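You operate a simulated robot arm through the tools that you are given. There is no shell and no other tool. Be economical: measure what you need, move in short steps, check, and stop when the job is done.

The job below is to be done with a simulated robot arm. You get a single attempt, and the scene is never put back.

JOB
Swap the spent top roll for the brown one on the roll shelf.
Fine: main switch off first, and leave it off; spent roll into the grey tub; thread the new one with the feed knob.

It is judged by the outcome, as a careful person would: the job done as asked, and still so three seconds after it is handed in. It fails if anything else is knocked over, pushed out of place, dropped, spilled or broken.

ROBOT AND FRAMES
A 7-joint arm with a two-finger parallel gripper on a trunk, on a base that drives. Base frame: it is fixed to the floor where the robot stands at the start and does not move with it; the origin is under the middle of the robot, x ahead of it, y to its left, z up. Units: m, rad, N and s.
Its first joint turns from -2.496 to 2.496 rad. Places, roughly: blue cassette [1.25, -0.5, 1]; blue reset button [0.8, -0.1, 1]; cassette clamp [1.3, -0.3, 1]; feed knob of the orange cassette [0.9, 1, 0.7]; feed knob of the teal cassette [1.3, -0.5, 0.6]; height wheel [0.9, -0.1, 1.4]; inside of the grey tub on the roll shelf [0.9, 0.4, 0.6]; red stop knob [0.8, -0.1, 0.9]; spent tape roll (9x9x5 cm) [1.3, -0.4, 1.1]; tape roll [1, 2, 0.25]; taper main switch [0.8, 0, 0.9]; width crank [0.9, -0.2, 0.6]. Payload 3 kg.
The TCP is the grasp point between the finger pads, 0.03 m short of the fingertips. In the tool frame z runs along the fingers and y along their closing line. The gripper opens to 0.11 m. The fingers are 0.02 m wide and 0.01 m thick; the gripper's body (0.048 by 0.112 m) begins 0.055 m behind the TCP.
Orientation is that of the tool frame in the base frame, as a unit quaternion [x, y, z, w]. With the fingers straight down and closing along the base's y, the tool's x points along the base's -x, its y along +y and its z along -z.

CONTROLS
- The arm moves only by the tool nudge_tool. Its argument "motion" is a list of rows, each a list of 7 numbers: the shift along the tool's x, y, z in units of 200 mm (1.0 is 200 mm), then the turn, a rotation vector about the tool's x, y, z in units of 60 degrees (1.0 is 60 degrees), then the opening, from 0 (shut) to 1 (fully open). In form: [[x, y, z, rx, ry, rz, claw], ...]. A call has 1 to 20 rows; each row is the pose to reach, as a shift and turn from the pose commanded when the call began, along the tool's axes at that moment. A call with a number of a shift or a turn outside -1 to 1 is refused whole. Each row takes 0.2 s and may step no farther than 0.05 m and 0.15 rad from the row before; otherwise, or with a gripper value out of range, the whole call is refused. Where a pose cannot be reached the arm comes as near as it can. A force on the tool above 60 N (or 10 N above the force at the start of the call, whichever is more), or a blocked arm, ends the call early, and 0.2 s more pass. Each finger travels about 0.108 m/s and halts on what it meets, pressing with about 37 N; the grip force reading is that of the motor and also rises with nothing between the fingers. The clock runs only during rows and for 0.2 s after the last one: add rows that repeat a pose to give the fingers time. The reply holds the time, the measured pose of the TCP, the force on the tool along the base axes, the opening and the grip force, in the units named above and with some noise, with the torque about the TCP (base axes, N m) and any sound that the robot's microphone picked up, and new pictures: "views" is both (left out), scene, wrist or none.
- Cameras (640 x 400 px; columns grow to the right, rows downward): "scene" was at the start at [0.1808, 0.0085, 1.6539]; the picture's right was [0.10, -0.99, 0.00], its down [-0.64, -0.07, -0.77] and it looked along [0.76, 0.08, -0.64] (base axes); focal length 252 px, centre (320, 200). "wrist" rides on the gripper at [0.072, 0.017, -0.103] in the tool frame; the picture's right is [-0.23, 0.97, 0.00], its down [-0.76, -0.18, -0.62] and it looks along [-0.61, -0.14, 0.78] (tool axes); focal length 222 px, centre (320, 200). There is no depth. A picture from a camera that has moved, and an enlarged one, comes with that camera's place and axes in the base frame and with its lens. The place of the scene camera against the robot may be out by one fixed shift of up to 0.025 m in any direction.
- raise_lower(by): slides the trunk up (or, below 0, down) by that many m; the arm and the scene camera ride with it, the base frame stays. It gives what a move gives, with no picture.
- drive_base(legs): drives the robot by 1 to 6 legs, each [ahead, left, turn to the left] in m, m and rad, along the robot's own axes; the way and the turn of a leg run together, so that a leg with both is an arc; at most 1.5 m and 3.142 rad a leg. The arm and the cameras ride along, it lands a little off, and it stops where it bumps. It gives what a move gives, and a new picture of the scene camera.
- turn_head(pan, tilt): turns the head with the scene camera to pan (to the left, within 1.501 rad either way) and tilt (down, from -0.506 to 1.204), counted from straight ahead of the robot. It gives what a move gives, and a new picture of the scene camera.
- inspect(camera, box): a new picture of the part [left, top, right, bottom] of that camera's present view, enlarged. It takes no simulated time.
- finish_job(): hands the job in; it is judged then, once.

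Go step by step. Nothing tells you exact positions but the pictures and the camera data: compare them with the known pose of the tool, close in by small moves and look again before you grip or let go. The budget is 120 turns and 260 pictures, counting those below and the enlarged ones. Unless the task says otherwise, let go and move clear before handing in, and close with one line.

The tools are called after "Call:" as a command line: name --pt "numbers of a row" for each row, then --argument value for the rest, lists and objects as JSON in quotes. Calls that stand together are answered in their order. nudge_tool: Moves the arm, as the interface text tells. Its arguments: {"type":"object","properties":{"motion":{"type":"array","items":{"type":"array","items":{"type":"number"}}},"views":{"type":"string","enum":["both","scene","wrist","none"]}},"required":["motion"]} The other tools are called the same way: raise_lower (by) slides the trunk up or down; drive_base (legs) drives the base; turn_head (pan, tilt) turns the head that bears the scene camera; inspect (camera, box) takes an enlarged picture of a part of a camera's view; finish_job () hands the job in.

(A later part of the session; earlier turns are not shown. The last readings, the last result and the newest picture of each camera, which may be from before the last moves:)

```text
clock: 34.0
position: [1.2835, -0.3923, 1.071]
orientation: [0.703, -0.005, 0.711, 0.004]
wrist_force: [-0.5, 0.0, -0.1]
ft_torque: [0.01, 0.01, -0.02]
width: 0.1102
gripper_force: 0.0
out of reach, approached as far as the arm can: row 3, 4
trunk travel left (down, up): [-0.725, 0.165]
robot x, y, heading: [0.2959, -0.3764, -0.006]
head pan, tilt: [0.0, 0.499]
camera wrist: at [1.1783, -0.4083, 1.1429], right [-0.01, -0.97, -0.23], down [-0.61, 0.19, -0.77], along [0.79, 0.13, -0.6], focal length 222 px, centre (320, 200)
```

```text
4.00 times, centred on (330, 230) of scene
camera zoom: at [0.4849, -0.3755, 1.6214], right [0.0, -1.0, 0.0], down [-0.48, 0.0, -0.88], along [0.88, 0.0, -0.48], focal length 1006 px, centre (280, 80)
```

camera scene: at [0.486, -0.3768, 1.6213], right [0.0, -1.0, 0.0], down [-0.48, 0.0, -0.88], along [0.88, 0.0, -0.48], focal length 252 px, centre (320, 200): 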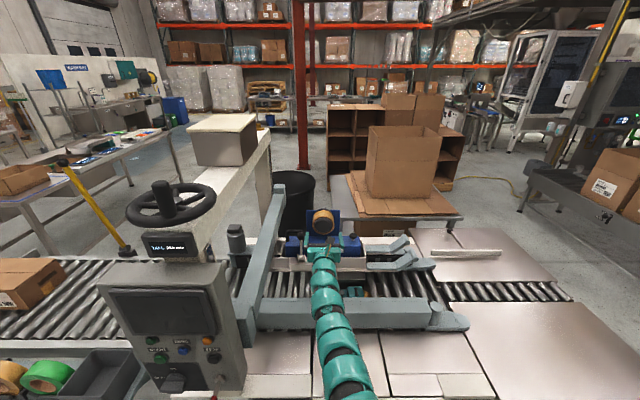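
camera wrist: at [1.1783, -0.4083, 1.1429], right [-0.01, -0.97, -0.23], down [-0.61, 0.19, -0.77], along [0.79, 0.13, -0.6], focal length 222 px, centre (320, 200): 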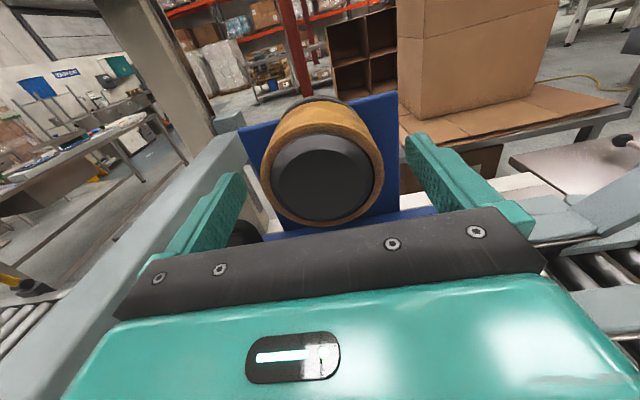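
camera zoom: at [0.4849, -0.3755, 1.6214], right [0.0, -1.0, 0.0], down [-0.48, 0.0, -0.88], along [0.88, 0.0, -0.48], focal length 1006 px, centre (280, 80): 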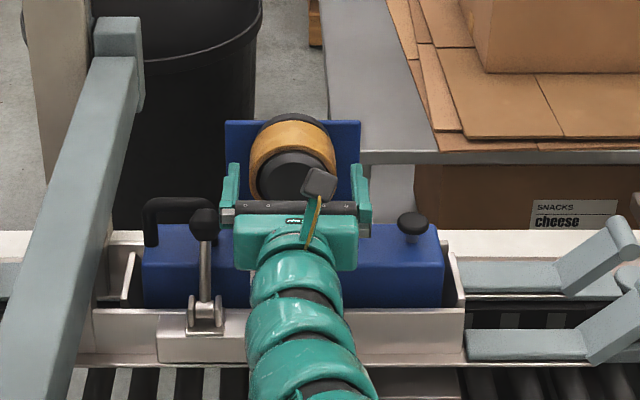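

Roll is aligned but the arm is at its reach limit. I pull back slightly and bring the base 8 cm closer, then re-approach.

Call:
nudge_tool --pt "0 0 -0.15 0 0 0 1" --pt "0 0 -0.3 0 0 0 1" --pt "0 0 -0.4 0 0 0 1" --views "none"

Call:
drive_base --legs '[[0.08, 0, 0]]'

Call:
nudge_tool --pt "0 0 0 0 0 0 1" --views "wrist"

```text
clock: 34.8
position: [1.2003, -0.3926, 1.0707]
orientation: [0.703, -0.005, 0.711, 0.004]
wrist_force: [0.0, 0.6, 0.4]
ft_torque: [0.0, -0.04, 0.01]
width: 0.1101
gripper_force: 0.1
trunk travel left (down, up): [-0.725, 0.165]
robot x, y, heading: [0.2974, -0.3748, -0.002]
head pan, tilt: [0.0, 0.499]
```

```text
clock: 35.9
position: [1.2853, -0.3912, 1.0692]
orientation: [0.704, -0.005, 0.711, 0.004]
wrist_force: [0.3, -0.3, 0.0]
ft_torque: [-0.01, -0.05, -0.01]
width: 0.1101
gripper_force: 0.1
trunk travel left (down, up): [-0.725, 0.165]
robot x, y, heading: [0.3745, -0.3765, -0.0]
head pan, tilt: [0.0, 0.499]
camera scene: at [0.568, -0.3766, 1.6211], right [0.0, -1.0, 0.0], down [-0.48, 0.0, -0.88], along [0.88, 0.0, -0.48], focal length 252 px, centre (320, 200)
```

scene: 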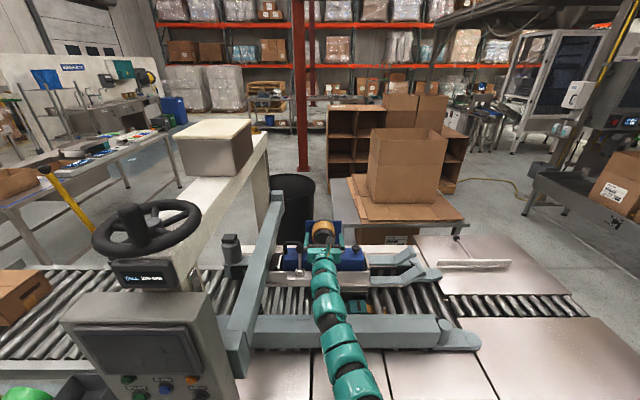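

```text
clock: 36.3
position: [1.2846, -0.3929, 1.0693]
orientation: [0.704, -0.005, 0.71, 0.005]
wrist_force: [-0.1, -0.3, 0.8]
ft_torque: [0.0, -0.01, -0.01]
width: 0.1101
gripper_force: 0.2
trunk travel left (down, up): [-0.725, 0.165]
robot x, y, heading: [0.3773, -0.3757, -0.002]
head pan, tilt: [0.0, 0.499]
camera wrist: at [1.1795, -0.4077, 1.142], right [-0.01, -0.97, -0.23], down [-0.61, 0.19, -0.77], along [0.79, 0.13, -0.6], focal length 222 px, centre (320, 200)
```

wrist: 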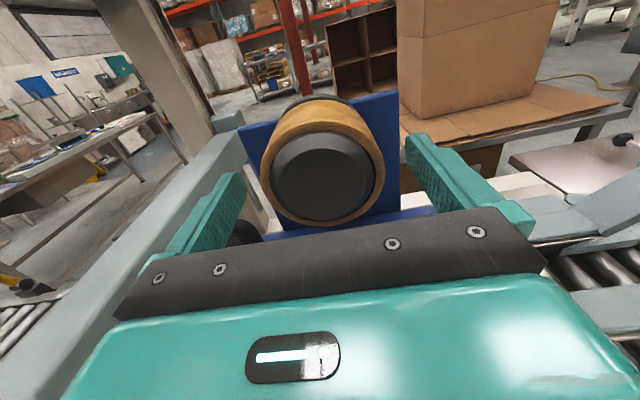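

Now there is reach to spare; I advance 4 cm and look before gripping.

Call:
nudge_tool --pt "0 0 0.07 0 0 0 1" --pt "0 0 0.14 0 0 0 1" --pt "0 0 0.2 0 0 0 1" --views "wrist"

Call:
inspect --camera "scene" --box '[270, 195, 390, 285]'

```text
clock: 37.1
position: [1.3241, -0.3935, 1.0706]
orientation: [0.704, -0.004, 0.71, 0.004]
wrist_force: [-0.3, -0.3, -1.9]
ft_torque: [-0.01, 0.01, 0.02]
width: 0.1098
gripper_force: 0.1
trunk travel left (down, up): [-0.725, 0.165]
robot x, y, heading: [0.3776, -0.3748, -0.0]
head pan, tilt: [0.0, 0.499]
camera wrist: at [1.2199, -0.4088, 1.1429], right [-0.01, -0.97, -0.23], down [-0.61, 0.19, -0.77], along [0.79, 0.13, -0.6], focal length 222 px, centre (320, 200)
```

wrist: 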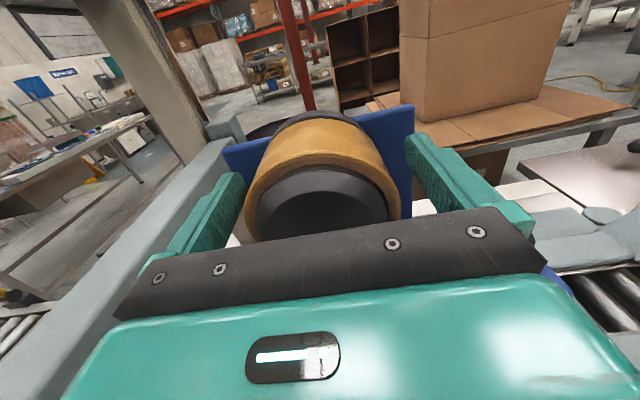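

```text
4.44 times, centred on (330, 240) of scene
camera zoom: at [0.5667, -0.3765, 1.6213], right [0.0, -1.0, 0.0], down [-0.48, 0.0, -0.88], along [0.88, 0.0, -0.48], focal length 1118 px, centre (276, 22)
```

zoom: 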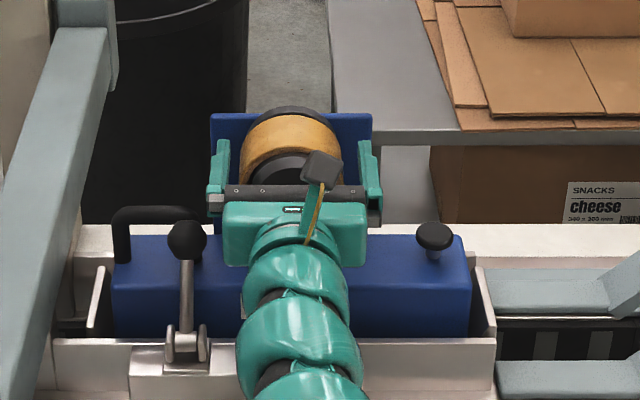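

Pads straddle the ring. I close the gripper on the spent roll.

Call:
nudge_tool --pt "0 0 0 0 0 0 0.7" --pt "0 0 0 0 0 0 0.7" --views "wrist"

```text
clock: 37.7
position: [1.3241, -0.3924, 1.0713]
orientation: [0.704, -0.006, 0.711, 0.005]
wrist_force: [-0.8, 0.7, 0.7]
ft_torque: [-0.01, 0.02, -0.04]
width: 0.0865
gripper_force: 36.4
trunk travel left (down, up): [-0.725, 0.165]
robot x, y, heading: [0.3807, -0.3752, 0.003]
head pan, tilt: [0.0, 0.499]
camera wrist: at [1.2196, -0.4089, 1.1435], right [-0.01, -0.97, -0.23], down [-0.61, 0.19, -0.77], along [0.79, 0.13, -0.6], focal length 222 px, centre (320, 200)
```

wrist: 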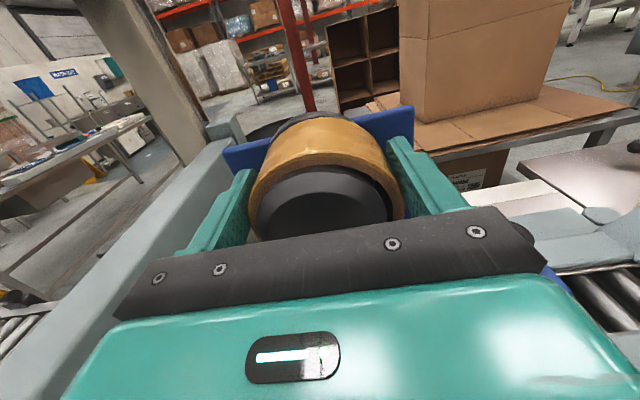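

Held at 86.5 mm. I pull straight back off the mandrel.

Call:
nudge_tool --pt "0 0 -0.05 0 0 0 0.6" --pt "0 0 -0.1 0 0 0 0.6" --pt "0 0 -0.2 0 0 0 0.6" --pt "0 0 -0.3 0 0 0 0.6" --pt "0 0 -0.4 0 0 0 0.6" --pt "0 0 -0.5 0 0 0 0.6" --views "wrist"

Call:
inspect --camera "scene" --box '[270, 195, 390, 285]'

```text
clock: 39.1
position: [1.2233, -0.3922, 1.0672]
orientation: [0.704, -0.004, 0.71, 0.004]
wrist_force: [-0.2, 0.1, 0.3]
ft_torque: [0.05, -0.02, -0.01]
width: 0.0662
gripper_force: 0.0
trunk travel left (down, up): [-0.725, 0.165]
robot x, y, heading: [0.3807, -0.3767, -0.003]
head pan, tilt: [0.0, 0.499]
camera wrist: at [1.119, -0.4076, 1.1395], right [-0.01, -0.97, -0.23], down [-0.61, 0.19, -0.77], along [0.79, 0.13, -0.6], focal length 222 px, centre (320, 200)
```

wrist: 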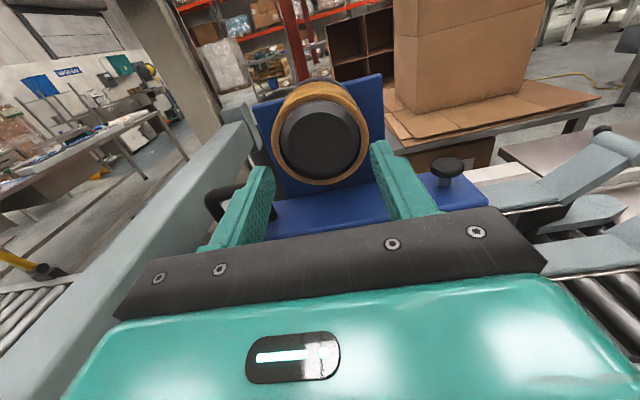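

```text
4.44 times, centred on (330, 240) of scene
camera zoom: at [0.5657, -0.377, 1.6214], right [0.0, -1.0, 0.0], down [-0.48, 0.0, -0.88], along [0.88, 0.0, -0.48], focal length 1118 px, centre (276, 22)
```

zoom: 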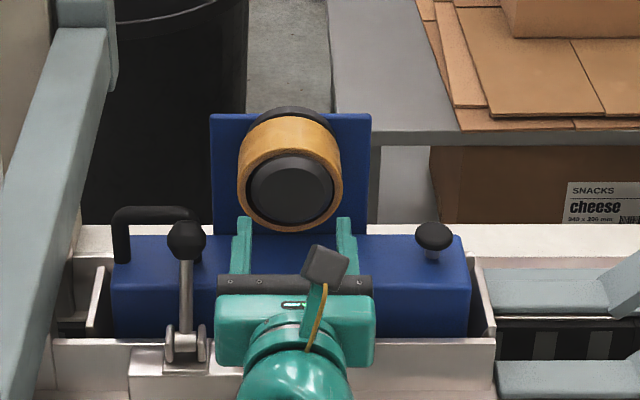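

The fingers slipped: triangulating from the three wrist views, the mandrel front is farther and lower than I gripped, at about [1.326, -0.391, 1.057]. I go lower and deeper for a second grip.

Call:
nudge_tool --pt "-0.03 0 0 0 0 0 1" --pt "-0.052 0 0.1 0 0 0 1" --pt "-0.052 0 0.25 0 0 0 1" --pt "-0.052 0 0.38 0 0 0 1" --pt "-0.052 0 0.48 0 0 0 1" --pt "-0.052 0 0.56 0 0 0 1" --pt "-0.052 0 0.61 0 0 0 1" --views "wrist"

Call:
inspect --camera "scene" --box '[270, 195, 390, 285]'

```text
clock: 40.7
position: [1.3431, -0.3922, 1.0589]
orientation: [0.705, -0.005, 0.709, 0.003]
wrist_force: [-26.3, -3.2, -10.8]
ft_torque: [-0.63, 0.58, 1.42]
width: 0.1081
gripper_force: 0.1
trunk travel left (down, up): [-0.725, 0.165]
robot x, y, heading: [0.3803, -0.3737, 0.001]
head pan, tilt: [0.0, 0.499]
camera wrist: at [1.2388, -0.4081, 1.1309], right [-0.01, -0.97, -0.23], down [-0.62, 0.19, -0.77], along [0.79, 0.13, -0.6], focal length 222 px, centre (320, 200)
```

wrist: 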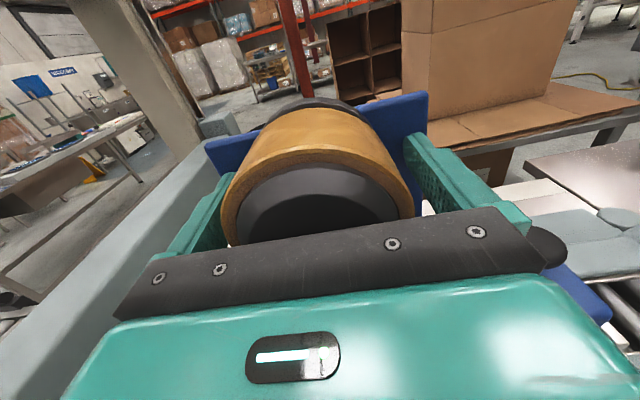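

```text
4.44 times, centred on (330, 240) of scene
camera zoom: at [0.5635, -0.3774, 1.6213], right [0.0, -1.0, 0.0], down [-0.48, 0.0, -0.88], along [0.88, 0.0, -0.48], focal length 1118 px, centre (276, 22)
```

zoom: 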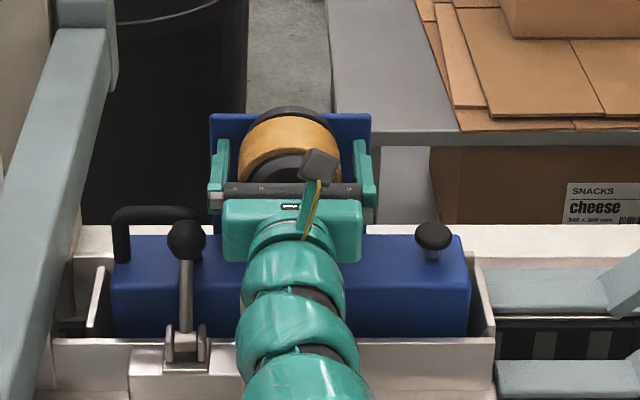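

A fingertip touches the flange or plate; I back off 6 mm and close firmly.

Call:
nudge_tool --pt "0 0 -0.03 0 0 0 1" --pt "0 0 -0.03 0 0 0 0.5" --pt "0 0 -0.03 0 0 0 0.5" --pt "0 0 -0.03 0 0 0 0.5" --views "wrist"

```text
clock: 41.7
position: [1.3396, -0.3924, 1.0613]
orientation: [0.703, -0.005, 0.711, 0.004]
wrist_force: [0.7, -0.1, 5.8]
ft_torque: [0.05, 0.05, -0.03]
width: 0.0889
gripper_force: 37.4
trunk travel left (down, up): [-0.725, 0.165]
robot x, y, heading: [0.3776, -0.3767, 0.0]
head pan, tilt: [0.0, 0.499]
camera wrist: at [1.2352, -0.408, 1.1334], right [-0.01, -0.97, -0.23], down [-0.61, 0.19, -0.77], along [0.79, 0.13, -0.6], focal length 222 px, centre (320, 200)
```

wrist: 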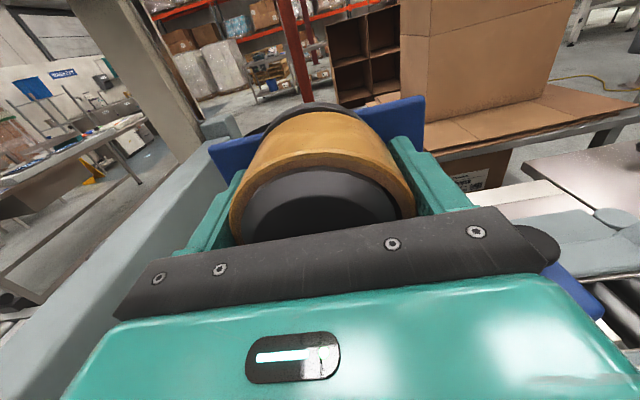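

Better grip: 88.9 mm, nearly the full diameter. I pull back slowly with a small twist to free it.

Call:
nudge_tool --pt "0 0 -0.015 0 0 0.03 0.5" --pt "0 0 -0.03 0 0 -0.03 0.5" --pt "0 0 -0.05 0 0 0.03 0.5" --pt "0 0 -0.07 0 0 -0.03 0.5" --pt "0 0 -0.1 0 0 0 0.5" --views "wrist"

```text
clock: 42.9
position: [1.3184, -0.3927, 1.0601]
orientation: [0.704, -0.004, 0.71, 0.004]
wrist_force: [-0.6, -0.2, 1.3]
ft_torque: [-0.01, 0.0, 0.01]
width: 0.0889
gripper_force: 37.4
trunk travel left (down, up): [-0.725, 0.165]
robot x, y, heading: [0.3815, -0.376, 0.0]
head pan, tilt: [0.0, 0.499]
camera wrist: at [1.2146, -0.4078, 1.1314], right [-0.01, -0.97, -0.23], down [-0.61, 0.19, -0.77], along [0.79, 0.13, -0.6], focal length 222 px, centre (320, 200)
```

wrist: 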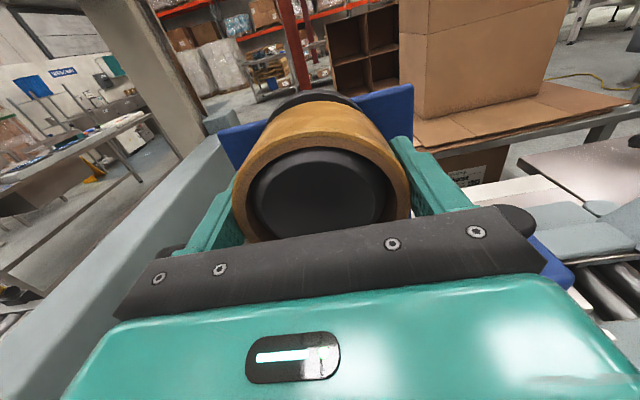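

It's coming: the ring now stands proud of the mandrel. I continue pulling.

Call:
nudge_tool --pt "0 0 -0.05 0 0 0 0.5" --pt "0 0 -0.1 0 0 0 0.5" --pt "0 0 -0.16 0 0 0 0.5" --pt "0 0 -0.22 0 0 0 0.5" --pt "0 0 -0.3 0 0 0 0.5" --pt "0 0 -0.4 0 0 0 0.5" --views "wrist"

Call:
inspect --camera "scene" --box '[270, 195, 390, 285]'

```text
clock: 44.3
position: [1.2403, -0.3927, 1.0602]
orientation: [0.703, -0.005, 0.711, 0.004]
wrist_force: [0.9, -0.4, -0.2]
ft_torque: [0.01, 0.04, -0.01]
width: 0.0888
gripper_force: 37.1
trunk travel left (down, up): [-0.725, 0.165]
robot x, y, heading: [0.381, -0.3784, 0.002]
head pan, tilt: [0.0, 0.499]
camera wrist: at [1.1353, -0.4086, 1.1313], right [-0.01, -0.97, -0.23], down [-0.61, 0.19, -0.77], along [0.79, 0.13, -0.6], focal length 222 px, centre (320, 200)
```

wrist: 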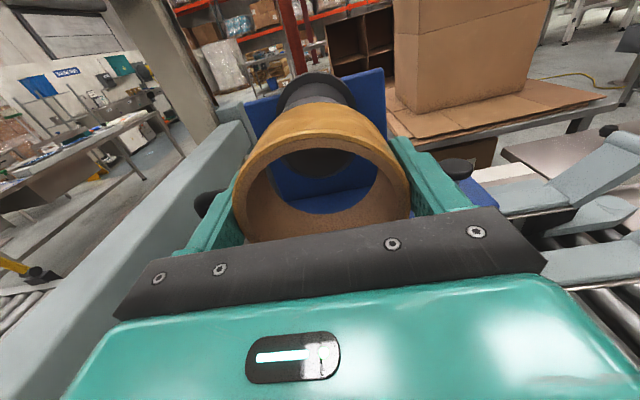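

```text
4.44 times, centred on (330, 240) of scene
camera zoom: at [0.5662, -0.3782, 1.6213], right [0.0, -1.0, 0.0], down [-0.48, 0.0, -0.88], along [0.88, 0.0, -0.48], focal length 1118 px, centre (276, 22)
```

zoom: 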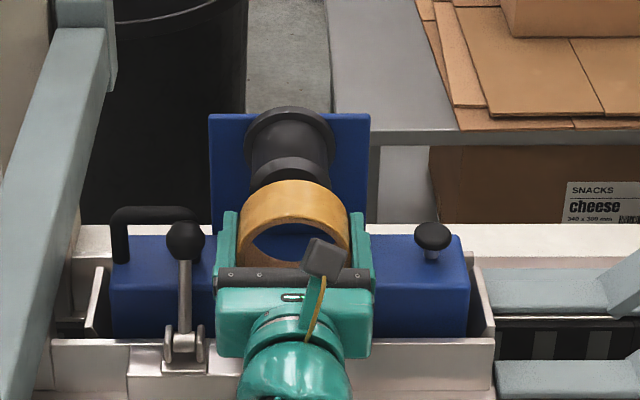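

The spent roll is off and held. I raise slightly, back the base straight out, and move left to face the grey tub (rim estimated about [0.965, 0.385, 0.68]).

Call:
raise_lower --by 0.1

Call:
drive_base --legs '[[-0.6, 0, 0], [0, 0.74, 0]]'

```text
clock: 45.6
position: [1.24, -0.3925, 1.1591]
orientation: [0.704, -0.005, 0.71, 0.004]
wrist_force: [0.7, 0.3, 0.0]
ft_torque: [0.01, 0.01, 0.01]
width: 0.0891
gripper_force: 37.1
trunk travel left (down, up): [-0.825, 0.065]
robot x, y, heading: [0.3775, -0.3736, -0.004]
head pan, tilt: [0.0, 0.499]
```

```text
clock: 52.6
position: [0.6369, 0.36, 1.1599]
orientation: [0.703, 0.0, 0.711, -0.001]
wrist_force: [-0.1, 0.1, -0.5]
ft_torque: [0.0, 0.0, -0.03]
width: 0.0891
gripper_force: 36.1
trunk travel left (down, up): [-0.825, 0.065]
robot x, y, heading: [-0.2255, 0.3655, 0.014]
head pan, tilt: [0.0, 0.499]
camera scene: at [-0.0371, 0.3651, 1.7213], right [0.01, -1.0, 0.0], down [-0.48, -0.01, -0.88], along [0.88, 0.01, -0.48], focal length 252 px, centre (320, 200)
```

scene: 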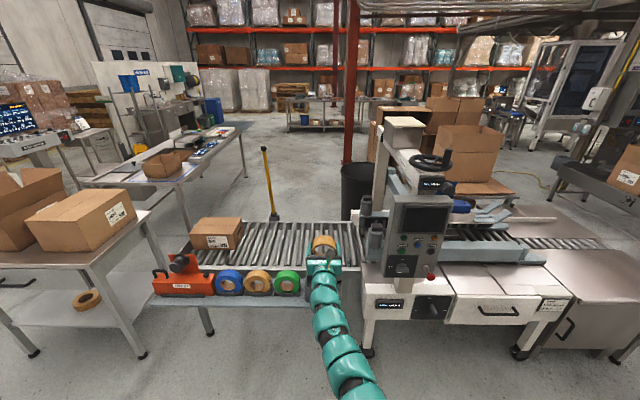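

Now I pitch the tool down 60° here, well clear of everything, and look.

Call:
nudge_tool --pt "0 0 0 0 -0.13 0 0.5" --pt "0 0 0 0 -0.26 0 0.5" --pt "0 0 0 0 -0.39 0 0.5" --pt "0 0 0 0 -0.52 0 0.5" --pt "0 0 0 0 -0.65 0 0.5" --pt "0 0 0 0 -0.78 0 0.5" --pt "0 0 0 0 -0.91 0 0.5" --pt "0 0 0 0 -1 0 0.5" --views "both"

```text
clock: 54.4
position: [0.637, 0.3604, 1.1583]
orientation: [0.965, 0.002, 0.262, -0.001]
wrist_force: [0.4, 0.2, 0.0]
ft_torque: [0.0, 0.01, -0.01]
width: 0.0889
gripper_force: 37.0
trunk travel left (down, up): [-0.825, 0.065]
robot x, y, heading: [-0.2241, 0.363, 0.014]
head pan, tilt: [0.0, 0.499]
camera scene: at [-0.0366, 0.3646, 1.7213], right [0.01, -1.0, 0.0], down [-0.48, -0.01, -0.88], along [0.88, 0.01, -0.48], focal length 252 px, centre (320, 200)
camera wrist: at [0.6467, 0.344, 1.2849], right [-0.19, -0.97, -0.12], down [-0.97, 0.17, 0.15], along [-0.13, 0.14, -0.98], focal length 222 px, centre (320, 200)
```

scene: 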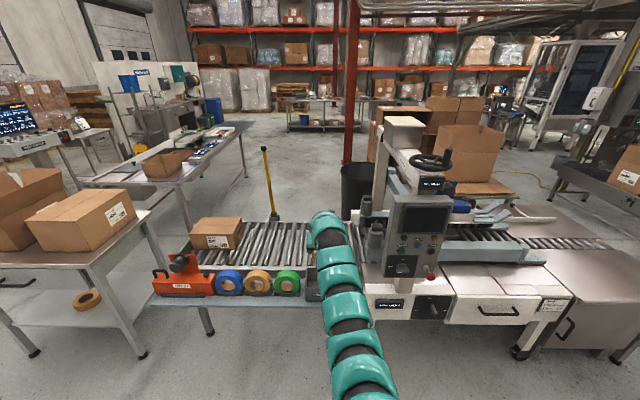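
wrist: 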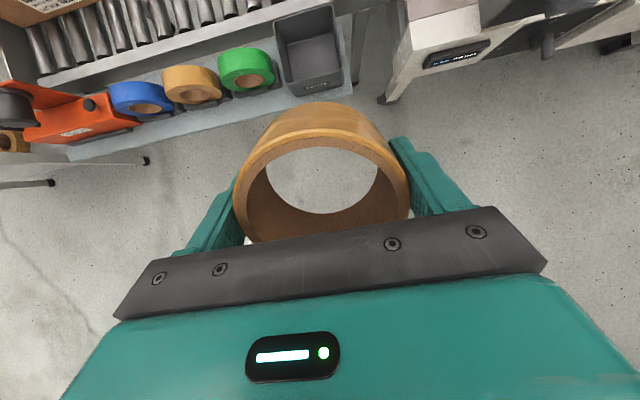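

Very clear view of the tub: rim centre about [0.957, 0.385, 0.68], opening roughly 15 × 17 cm. I finish pointing the tool down and drive closer.

Call:
nudge_tool --pt "0 0 0 0 -0.13 0 0.5" --pt "0 0 0 0 -0.26 0 0.5" --pt "0 0 0 0 -0.39 0 0.5" --pt "0 0 0 0 -0.5 0 0.5" --views "none"

Call:
drive_base --legs '[[0.24, 0.02, -0.014]]'

Call:
nudge_tool --pt "0 0 0 0 0 0 0.5" --views "wrist"

```text
clock: 55.4
position: [0.5569, 0.3418, 1.1624]
orientation: [1.0, 0.001, 0.007, 0.0]
wrist_force: [-0.1, 0.6, -0.1]
ft_torque: [0.01, -0.05, -0.02]
width: 0.0889
gripper_force: 37.5
out of reach, approached as far as the arm can: row 2, 3, 4
trunk travel left (down, up): [-0.825, 0.065]
robot x, y, heading: [-0.2249, 0.3654, 0.016]
head pan, tilt: [0.0, 0.499]
```

```text
clock: 57.2
position: [0.8002, 0.3482, 1.1589]
orientation: [1.0, -0.006, 0.005, -0.001]
wrist_force: [-0.3, -0.4, -1.5]
ft_torque: [0.03, 0.01, 0.01]
width: 0.0887
gripper_force: 36.8
trunk travel left (down, up): [-0.825, 0.065]
robot x, y, heading: [0.0186, 0.3856, 0.0]
head pan, tilt: [0.0, 0.499]
camera scene: at [0.2044, 0.3836, 1.7212], right [0.0, -1.0, 0.0], down [-0.48, 0.0, -0.88], along [0.88, 0.0, -0.48], focal length 252 px, centre (320, 200)
```

scene: 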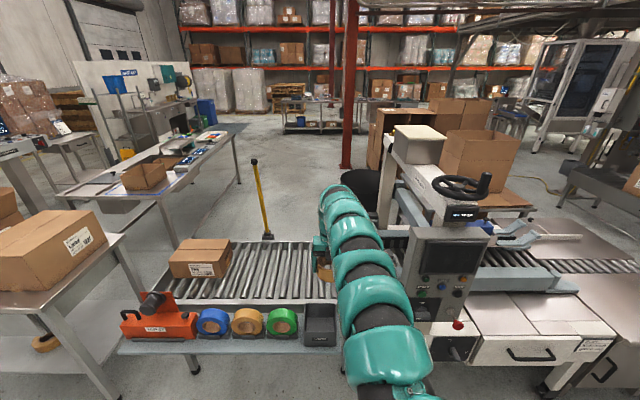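

```text
clock: 57.6
position: [0.7989, 0.3486, 1.1593]
orientation: [1.0, -0.006, 0.006, 0.0]
wrist_force: [0.3, -0.5, -1.0]
ft_torque: [-0.02, -0.03, -0.02]
width: 0.0887
gripper_force: 37.2
trunk travel left (down, up): [-0.825, 0.065]
robot x, y, heading: [0.0183, 0.3837, 0.0]
head pan, tilt: [0.0, 0.499]
camera wrist: at [0.8702, 0.3317, 1.2645], right [-0.24, -0.97, 0.0], down [-0.77, 0.19, 0.62], along [-0.6, 0.15, -0.79], focal length 222 px, centre (320, 200)
```

wrist: 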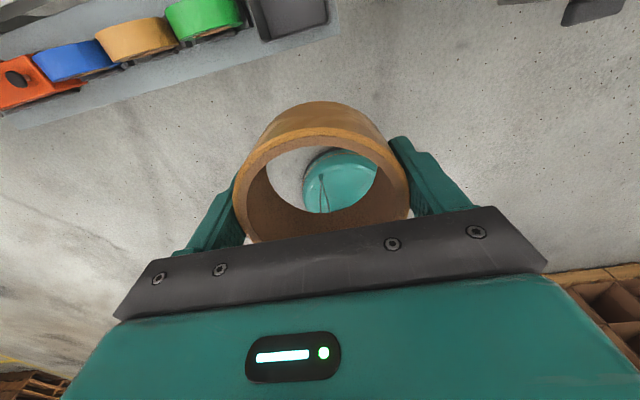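

Fully vertical strains the arm and hides the tub; I return to a 60° pitch, which still fits the tub, and come down part-way.

Call:
nudge_tool --pt "0 0 0 0 0.12 0 0.5" --pt "0 0 0 0 0.24 0 0.5" --pt "0 0 0 0 0.36 0 0.5" --pt "0 0 0 0 0.42 0 0.5" --views "none"

Call:
raise_lower --by -0.25

Call:
nudge_tool --pt "0 0 0 0 0 0 0.5" --views "both"

```text
clock: 58.6
position: [0.8056, 0.3863, 1.1362]
orientation: [0.973, -0.024, 0.23, 0.014]
wrist_force: [0.0, 0.1, 0.6]
ft_torque: [0.02, -0.03, 0.02]
width: 0.0889
gripper_force: 37.5
out of reach, approached as far as the arm can: row 1, 2, 3, 4
trunk travel left (down, up): [-0.825, 0.065]
robot x, y, heading: [0.0189, 0.3833, -0.001]
head pan, tilt: [0.0, 0.499]
```

```text
clock: 61.2
position: [0.8049, 0.3878, 0.8856]
orientation: [0.973, -0.021, 0.228, 0.014]
wrist_force: [-0.8, 0.0, -0.8]
ft_torque: [0.0, 0.01, 0.02]
width: 0.0887
gripper_force: 37.5
trunk travel left (down, up): [-0.575, 0.315]
robot x, y, heading: [0.0174, 0.3823, -0.005]
head pan, tilt: [0.0, 0.499]
```

```text
clock: 61.6
position: [0.8045, 0.3873, 0.8851]
orientation: [0.973, -0.023, 0.229, 0.014]
wrist_force: [0.4, -0.1, -1.0]
ft_torque: [-0.03, 0.02, 0.01]
width: 0.0888
gripper_force: 36.8
trunk travel left (down, up): [-0.575, 0.315]
robot x, y, heading: [0.0195, 0.3879, 0.003]
head pan, tilt: [0.0, 0.499]
camera scene: at [0.203, 0.3835, 1.4714], right [0.0, -1.0, 0.0], down [-0.48, 0.0, -0.88], along [0.88, 0.0, -0.48], focal length 252 px, centre (320, 200)
camera wrist: at [0.8235, 0.3722, 1.0116], right [-0.25, -0.96, -0.08], down [-0.95, 0.23, 0.22], along [-0.19, 0.14, -0.97], focal length 222 px, centre (320, 200)
```

scene: 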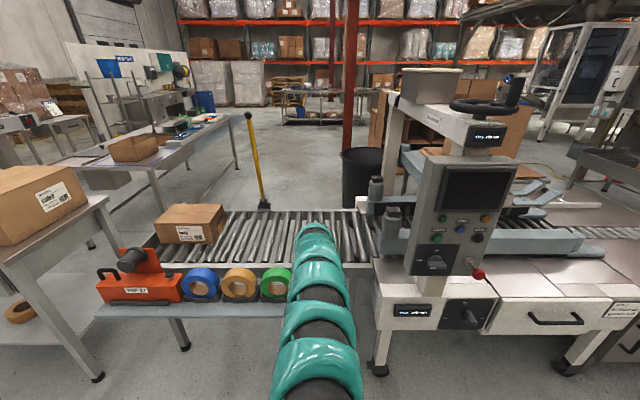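
wrist: 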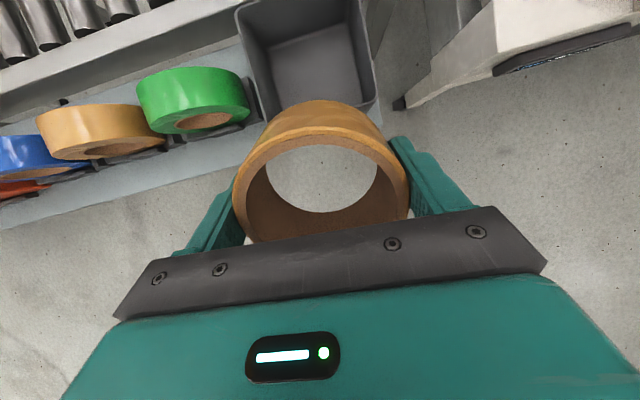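

The arm now clears the panel, and the tub lies straight ahead: centre x≈0.957, y≈0.385. I drive 14 cm ahead and check before lowering.

Call:
drive_base --legs '[[0.14, 0, 0]]'

Call:
nudge_tool --pt "0 0 0 0 0 0 0.5" --views "wrist"

```text
clock: 62.9
position: [0.944, 0.387, 0.8856]
orientation: [0.973, -0.024, 0.229, 0.014]
wrist_force: [0.8, 0.0, -0.9]
ft_torque: [0.0, 0.05, 0.0]
width: 0.0888
gripper_force: 37.3
trunk travel left (down, up): [-0.575, 0.315]
robot x, y, heading: [0.1541, 0.3819, -0.006]
head pan, tilt: [0.0, 0.499]
camera scene: at [0.3426, 0.383, 1.4712], right [0.0, -1.0, 0.0], down [-0.48, 0.0, -0.88], along [0.88, 0.0, -0.48], focal length 252 px, centre (320, 200)
```

scene: 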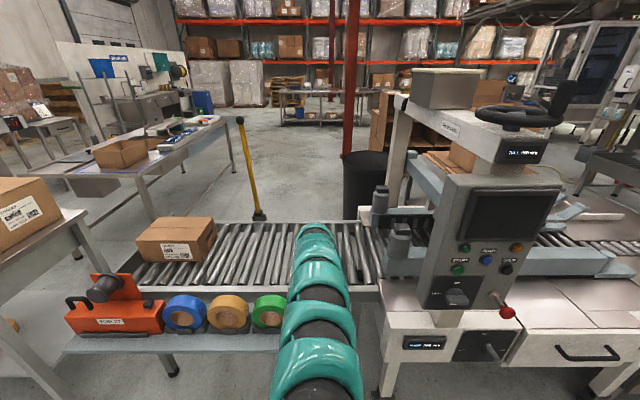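

```text
clock: 63.3
position: [0.9435, 0.3865, 0.886]
orientation: [0.973, -0.024, 0.228, 0.014]
wrist_force: [-1.3, -0.4, -1.2]
ft_torque: [-0.03, -0.01, 0.01]
width: 0.089
gripper_force: 37.2
trunk travel left (down, up): [-0.575, 0.315]
robot x, y, heading: [0.1531, 0.3848, -0.0]
head pan, tilt: [0.0, 0.499]
camera wrist: at [0.962, 0.3706, 1.0113], right [-0.25, -0.96, -0.08], down [-0.95, 0.23, 0.22], along [-0.19, 0.14, -0.97], focal length 222 px, centre (320, 200)
```

wrist: 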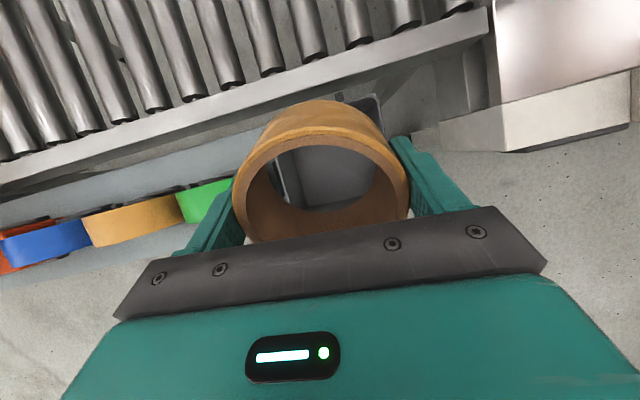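

The tub is seen through the ring, so alignment is right. I lower 20 cm with the trunk and check.

Call:
raise_lower --by -0.19

Call:
nudge_tool --pt "0 0 0 0 0 0 0.5" --views "both"

```text
clock: 65.4
position: [0.9427, 0.386, 0.6967]
orientation: [0.973, -0.024, 0.228, 0.015]
wrist_force: [-0.2, 0.2, -0.9]
ft_torque: [0.0, 0.0, -0.01]
width: 0.0886
gripper_force: 36.8
trunk travel left (down, up): [-0.385, 0.505]
robot x, y, heading: [0.1534, 0.3843, 0.002]
head pan, tilt: [0.0, 0.499]
```

```text
clock: 65.8
position: [0.9433, 0.3855, 0.6956]
orientation: [0.973, -0.023, 0.228, 0.014]
wrist_force: [0.1, 0.9, -1.4]
ft_torque: [0.01, 0.01, -0.01]
width: 0.0889
gripper_force: 36.9
trunk travel left (down, up): [-0.385, 0.505]
robot x, y, heading: [0.1547, 0.3815, -0.001]
head pan, tilt: [0.0, 0.499]
camera scene: at [0.3412, 0.383, 1.2814], right [0.0, -1.0, 0.0], down [-0.48, 0.0, -0.88], along [0.88, 0.0, -0.48], focal length 252 px, centre (320, 200)
camera wrist: at [0.9617, 0.3708, 0.8215], right [-0.25, -0.96, -0.08], down [-0.95, 0.23, 0.22], along [-0.19, 0.14, -0.97], focal length 222 px, centre (320, 200)
```

scene: 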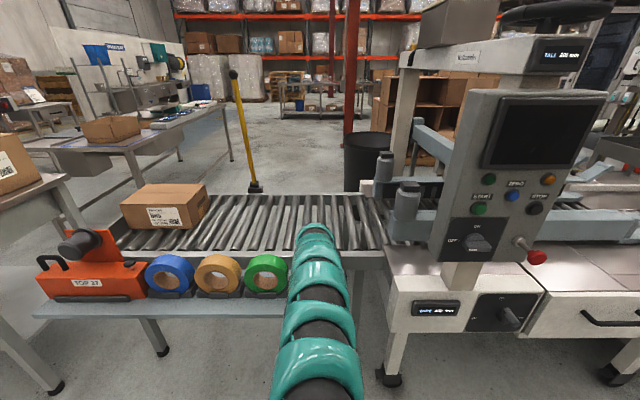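
wrist: 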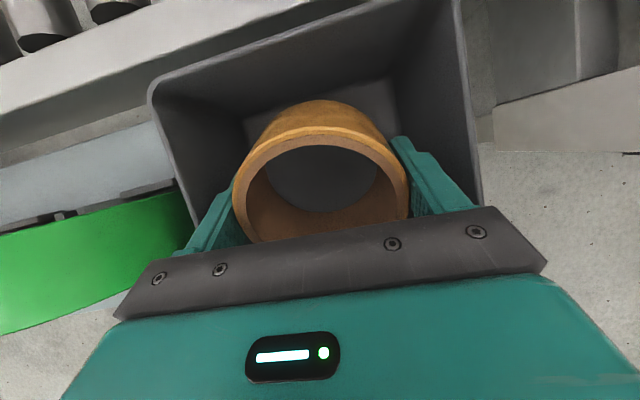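

The ring is entering the tub cleanly. I go 4 cm deeper along the tool, then check.

Call:
nudge_tool --pt "0.01 0.02 0.1 0 0 0 0.5" --pt "0.012 0.02 0.2 0 0 0 0.5" --views "wrist"

```text
clock: 66.4
position: [0.9632, 0.3829, 0.6607]
orientation: [0.973, -0.023, 0.228, 0.014]
wrist_force: [-0.7, 0.8, -0.8]
ft_torque: [0.0, -0.03, 0.0]
width: 0.0889
gripper_force: 36.9
trunk travel left (down, up): [-0.385, 0.505]
robot x, y, heading: [0.157, 0.3833, 0.002]
head pan, tilt: [0.0, 0.499]
camera wrist: at [0.9812, 0.3668, 0.7864], right [-0.25, -0.96, -0.08], down [-0.95, 0.23, 0.22], along [-0.19, 0.13, -0.97], focal length 222 px, centre (320, 200)
```

wrist: 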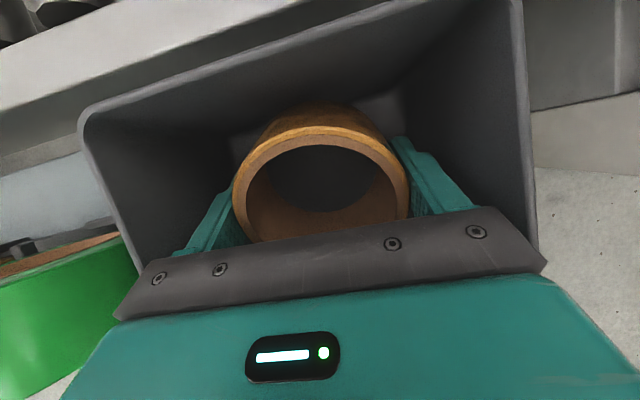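

The roll is well inside. I go 2 cm deeper and open the fingers a little to release.

Call:
nudge_tool --pt "0.02 0 0.1 0 0 0 0.5" --pt "0.02 0 0.1 0 0 0 0.9" --pt "0.02 0 0.1 0 0 0 0.95" --pt "0.02 0 0.1 0 0 0 0.95" --views "wrist"

```text
clock: 67.4
position: [0.975, 0.3806, 0.6454]
orientation: [0.973, -0.023, 0.229, 0.014]
wrist_force: [-0.3, -0.8, 0.2]
ft_torque: [0.02, 0.04, 0.02]
width: 0.1046
gripper_force: 0.0
trunk travel left (down, up): [-0.385, 0.505]
robot x, y, heading: [0.1565, 0.3852, -0.003]
head pan, tilt: [0.0, 0.499]
camera wrist: at [0.9933, 0.3649, 0.7711], right [-0.25, -0.96, -0.08], down [-0.95, 0.23, 0.22], along [-0.19, 0.14, -0.97], focal length 222 px, centre (320, 200)
```

wrist: 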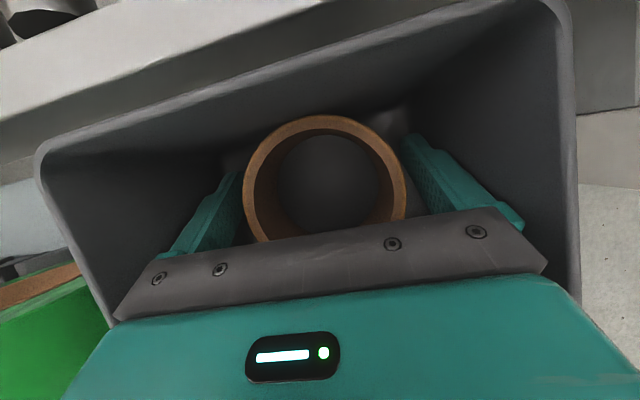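

The roll dropped into the tub. I withdraw straight up with the trunk and look.

Call:
nudge_tool --pt "0 0 -0.2 0 0 0 0.95" --pt "0 0 -0.4 0 0 0 0.95" --views "none"

Call:
raise_lower --by 0.25

Call:
nudge_tool --pt "0 0 0 0 0 0 0.95" --views "wrist"

```text
clock: 68.0
position: [0.9437, 0.3874, 0.713]
orientation: [0.973, -0.029, 0.229, 0.018]
wrist_force: [-0.4, -1.6, 1.7]
ft_torque: [0.06, 0.0, 0.02]
width: 0.1033
gripper_force: 0.1
out of reach, approached as far as the arm can: row 2
trunk travel left (down, up): [-0.385, 0.505]
robot x, y, heading: [0.1534, 0.3851, -0.002]
head pan, tilt: [0.0, 0.499]
```

```text
clock: 70.6
position: [0.9429, 0.3867, 0.9633]
orientation: [0.973, -0.027, 0.229, 0.016]
wrist_force: [-0.3, 0.2, 0.0]
ft_torque: [0.0, 0.0, -0.03]
width: 0.1047
gripper_force: 0.0
trunk travel left (down, up): [-0.635, 0.255]
robot x, y, heading: [0.1541, 0.3845, 0.001]
head pan, tilt: [0.0, 0.499]
```

```text
clock: 71.0
position: [0.9451, 0.3884, 0.964]
orientation: [0.973, -0.027, 0.228, 0.017]
wrist_force: [0.1, 0.1, -0.4]
ft_torque: [-0.01, -0.03, -0.05]
width: 0.1046
gripper_force: 0.0
trunk travel left (down, up): [-0.635, 0.255]
robot x, y, heading: [0.1567, 0.3832, -0.002]
head pan, tilt: [0.0, 0.499]
camera wrist: at [0.9616, 0.3731, 1.0895], right [-0.26, -0.96, -0.08], down [-0.95, 0.24, 0.21], along [-0.19, 0.13, -0.97], focal length 222 px, centre (320, 200)
```

wrist: 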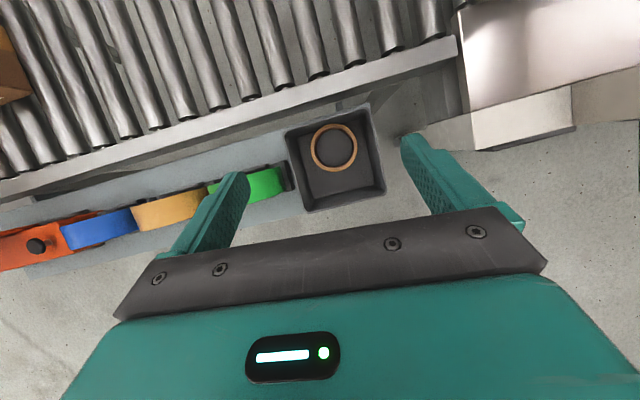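

The spent roll lies flat in the tub. Next the brown roll: its front face is near [0.93, 0.71, 0.67] and its outer diameter exceeds the gripper opening, so I'll pinch its upper wall (one finger in the core, one on top). I back off, shift left and level the tool.

Call:
drive_base --legs '[[-0.35, 0, 0], [0, 0.33, 0]]'

Call:
nudge_tool --pt "0 0 0 0 0.13 0 0.95" --pt "0 0 0 0 0.26 0 0.95" --pt "0 0 0 0 0.39 0 0.95" --pt "0 0 0 0 0.52 0 0.95" --pt "0 0 0 0 0.65 0 0.95" --pt "0 0 0 0 0.78 0 0.95" --pt "0 0 0 0 0.91 0 0.95" --pt "0 0 0 0 1 0 0.95" --views "none"

Call:
nudge_tool --pt "0 0 0 0 0.06 0.13 0.8" --pt "0 0 0 0 0.06 0.26 0.7" --pt "0 0 0 0 0.06 0.39 0.7" --pt "0 0 0 0 0.06 0.52 0.7" --pt "0 0 0 0 0.06 0.65 0.7" --pt "0 0 0 0 0.06 0.78 0.7" --pt "0 0 0 0 0.06 0.91 0.7" --views "scene"

```text
clock: 75.0
position: [0.5865, 0.7105, 0.964]
orientation: [0.973, -0.029, 0.228, 0.019]
wrist_force: [0.1, 0.5, 0.1]
ft_torque: [0.01, -0.01, -0.01]
width: 0.1043
gripper_force: 0.0
trunk travel left (down, up): [-0.635, 0.255]
robot x, y, heading: [-0.2034, 0.7075, -0.006]
head pan, tilt: [0.0, 0.499]
camera scene: at [-0.0162, 0.7075, 1.5314], right [-0.01, -1.0, 0.0], down [-0.48, 0.0, -0.88], along [0.88, -0.01, -0.48], focal length 252 px, centre (320, 200)
```

scene: 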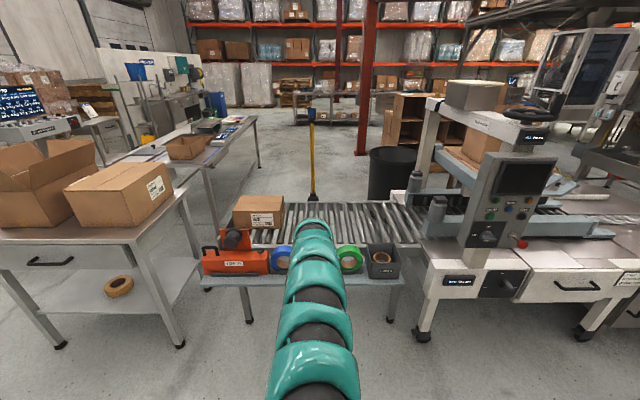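

```text
clock: 77.0
position: [0.6492, 0.5319, 0.9475]
orientation: [0.741, -0.502, 0.445, 0.004]
wrist_force: [0.2, 0.6, 1.1]
ft_torque: [-0.01, -0.01, -0.06]
width: 0.1045
gripper_force: 0.0
out of reach, approached as far as the arm can: row 1, 2, 3, 4, 5, 6, 7
trunk travel left (down, up): [-0.635, 0.255]
robot x, y, heading: [-0.2045, 0.7113, -0.002]
head pan, tilt: [0.0, 0.499]
stopped in row 8: the arm was blocked; the commanded pose is now the measured one
```

```text
clock: 78.6
position: [0.6507, 0.5249, 0.9463]
orientation: [-0.414, 0.787, -0.418, 0.185]
wrist_force: [-0.1, 0.2, 1.0]
ft_torque: [0.0, 0.01, 0.01]
width: 0.0771
gripper_force: 0.1
trunk travel left (down, up): [-0.635, 0.255]
robot x, y, heading: [-0.2014, 0.7083, -0.003]
head pan, tilt: [0.0, 0.499]
camera scene: at [-0.0161, 0.7064, 1.5314], right [-0.01, -1.0, 0.0], down [-0.48, 0.0, -0.88], along [0.88, 0.0, -0.48], focal length 252 px, centre (320, 200)
```

scene: 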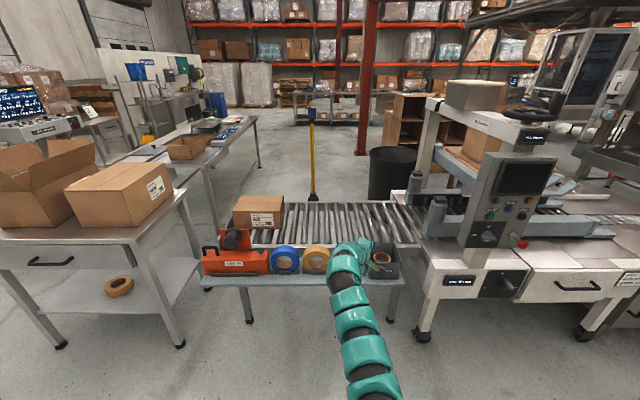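

The roll-over came out skewed because the arm was blocked at its limit. I compute the correcting turn to level it (camera to the right, fingers closing vertically), moving slightly forward.

Call:
nudge_tool --pt "-0.04 -0.035 0.045 0.084 -0.085 -0.02 0.7" --pt "-0.08 -0.07 0.09 0.169 -0.171 -0.039 0.7" --pt "-0.12 -0.105 0.135 0.253 -0.256 -0.059 0.7" --pt "-0.16 -0.14 0.18 0.337 -0.342 -0.079 0.7" --pt "-0.2 -0.175 0.225 0.421 -0.427 -0.099 0.7" --pt "-0.24 -0.21 0.27 0.506 -0.513 -0.118 0.7" --pt "-0.28 -0.24 0.31 0.59 -0.598 -0.138 0.7" --views "both"

```text
clock: 80.2
position: [0.7445, 0.5235, 0.9486]
orientation: [-0.495, 0.509, -0.504, 0.492]
wrist_force: [-0.3, 0.3, -0.3]
ft_torque: [0.01, 0.02, -0.05]
width: 0.0768
gripper_force: 0.0
out of reach, approached as far as the arm can: row 7
trunk travel left (down, up): [-0.635, 0.255]
robot x, y, heading: [-0.2105, 0.7071, -0.005]
head pan, tilt: [0.0, 0.499]
camera scene: at [-0.0161, 0.7071, 1.5314], right [0.0, -1.0, 0.0], down [-0.48, 0.0, -0.88], along [0.88, 0.0, -0.48], focal length 252 px, centre (320, 200)
camera wrist: at [0.6389, 0.4537, 0.9329], right [0.0, 0.23, -0.97], down [-0.6, 0.78, 0.18], along [0.8, 0.59, 0.14], focal length 222 px, centre (320, 200)
```

scene: 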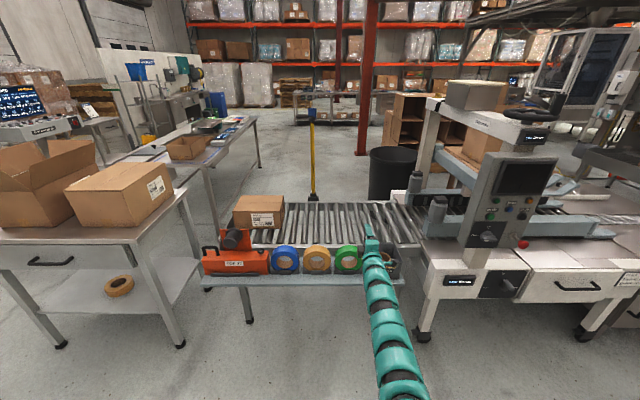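
wrist: 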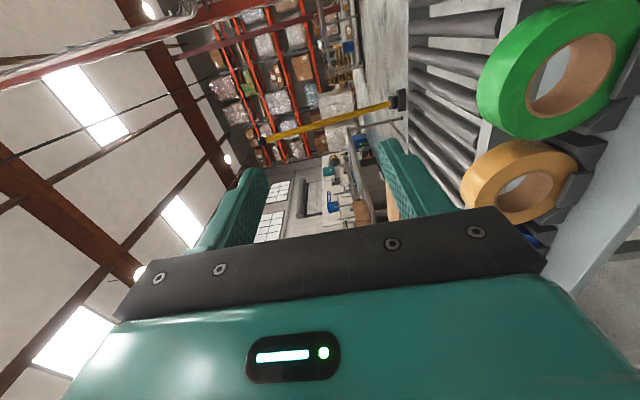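

Tool is level, and the rolls are visible: brown behind green. I drive left to line up with the brown roll and lower a bit.

Call:
drive_base --legs '[[0, 0.19, 0]]'

Call:
raise_lower --by -0.18

Call:
nudge_tool --pt "0 0 0 0 0 0 0.7" --views "both"

Call:
inspect --camera "scene" --box '[260, 220, 460, 345]'

```text
clock: 81.8
position: [0.7451, 0.7095, 0.9488]
orientation: [-0.493, 0.511, -0.505, 0.49]
wrist_force: [0.1, 0.6, 0.6]
ft_torque: [0.01, -0.01, -0.03]
width: 0.0769
gripper_force: 0.0
trunk travel left (down, up): [-0.635, 0.255]
robot x, y, heading: [-0.2031, 0.8988, -0.008]
head pan, tilt: [0.0, 0.499]
camera scene: at [-0.0147, 0.8985, 1.5314], right [-0.01, -1.0, 0.0], down [-0.48, 0.0, -0.88], along [0.88, -0.01, -0.48], focal length 252 px, centre (320, 200)
```

scene: 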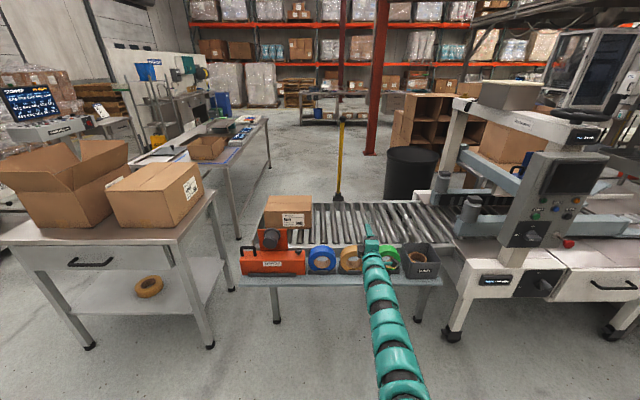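

```text
clock: 83.8
position: [0.7436, 0.7088, 0.7668]
orientation: [-0.493, 0.511, -0.505, 0.49]
wrist_force: [-0.8, 0.1, -0.2]
ft_torque: [-0.02, -0.01, 0.01]
width: 0.0771
gripper_force: 0.1
trunk travel left (down, up): [-0.455, 0.435]
robot x, y, heading: [-0.2019, 0.8983, -0.007]
head pan, tilt: [0.0, 0.499]
```

```text
clock: 84.2
position: [0.7437, 0.7101, 0.7671]
orientation: [-0.493, 0.512, -0.504, 0.491]
wrist_force: [-0.2, -0.5, 0.3]
ft_torque: [-0.03, 0.01, -0.03]
width: 0.0773
gripper_force: 0.0
trunk travel left (down, up): [-0.455, 0.435]
robot x, y, heading: [-0.1996, 0.9018, -0.004]
head pan, tilt: [0.0, 0.499]
camera scene: at [-0.0147, 0.8973, 1.3514], right [-0.01, -1.0, 0.0], down [-0.48, 0.0, -0.88], along [0.88, -0.01, -0.48], focal length 252 px, centre (320, 200)
camera wrist: at [0.6388, 0.6406, 0.7527], right [0.0, 0.23, -0.97], down [-0.6, 0.78, 0.19], along [0.8, 0.58, 0.14], focal length 222 px, centre (320, 200)
```

scene: 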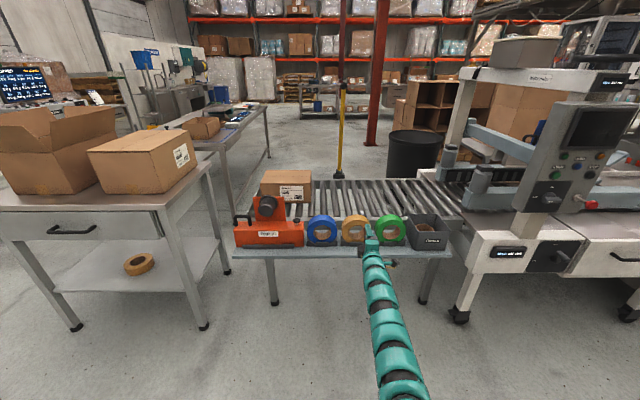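
wrist: 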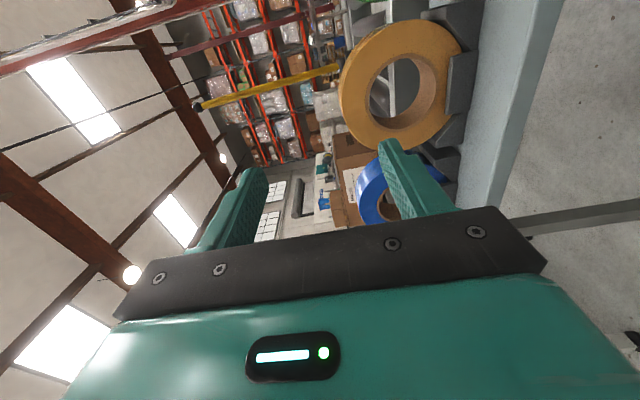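

```text
3.20 times, centred on (360, 282) of scene
camera zoom: at [-0.0147, 0.8973, 1.3514], right [-0.01, -1.0, 0.0], down [-0.48, 0.0, -0.88], along [0.88, -0.01, -0.48], focal length 805 px, centre (192, -64)
```

zoom: 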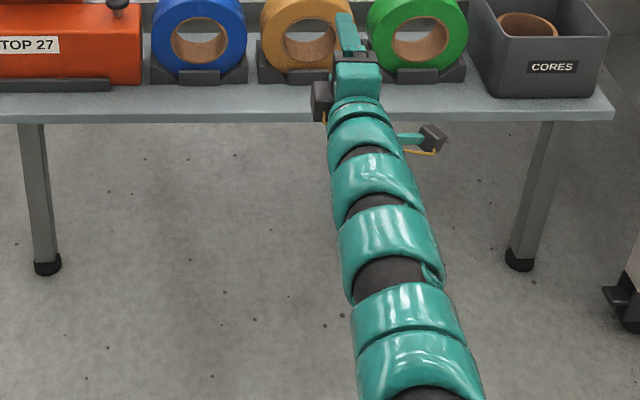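

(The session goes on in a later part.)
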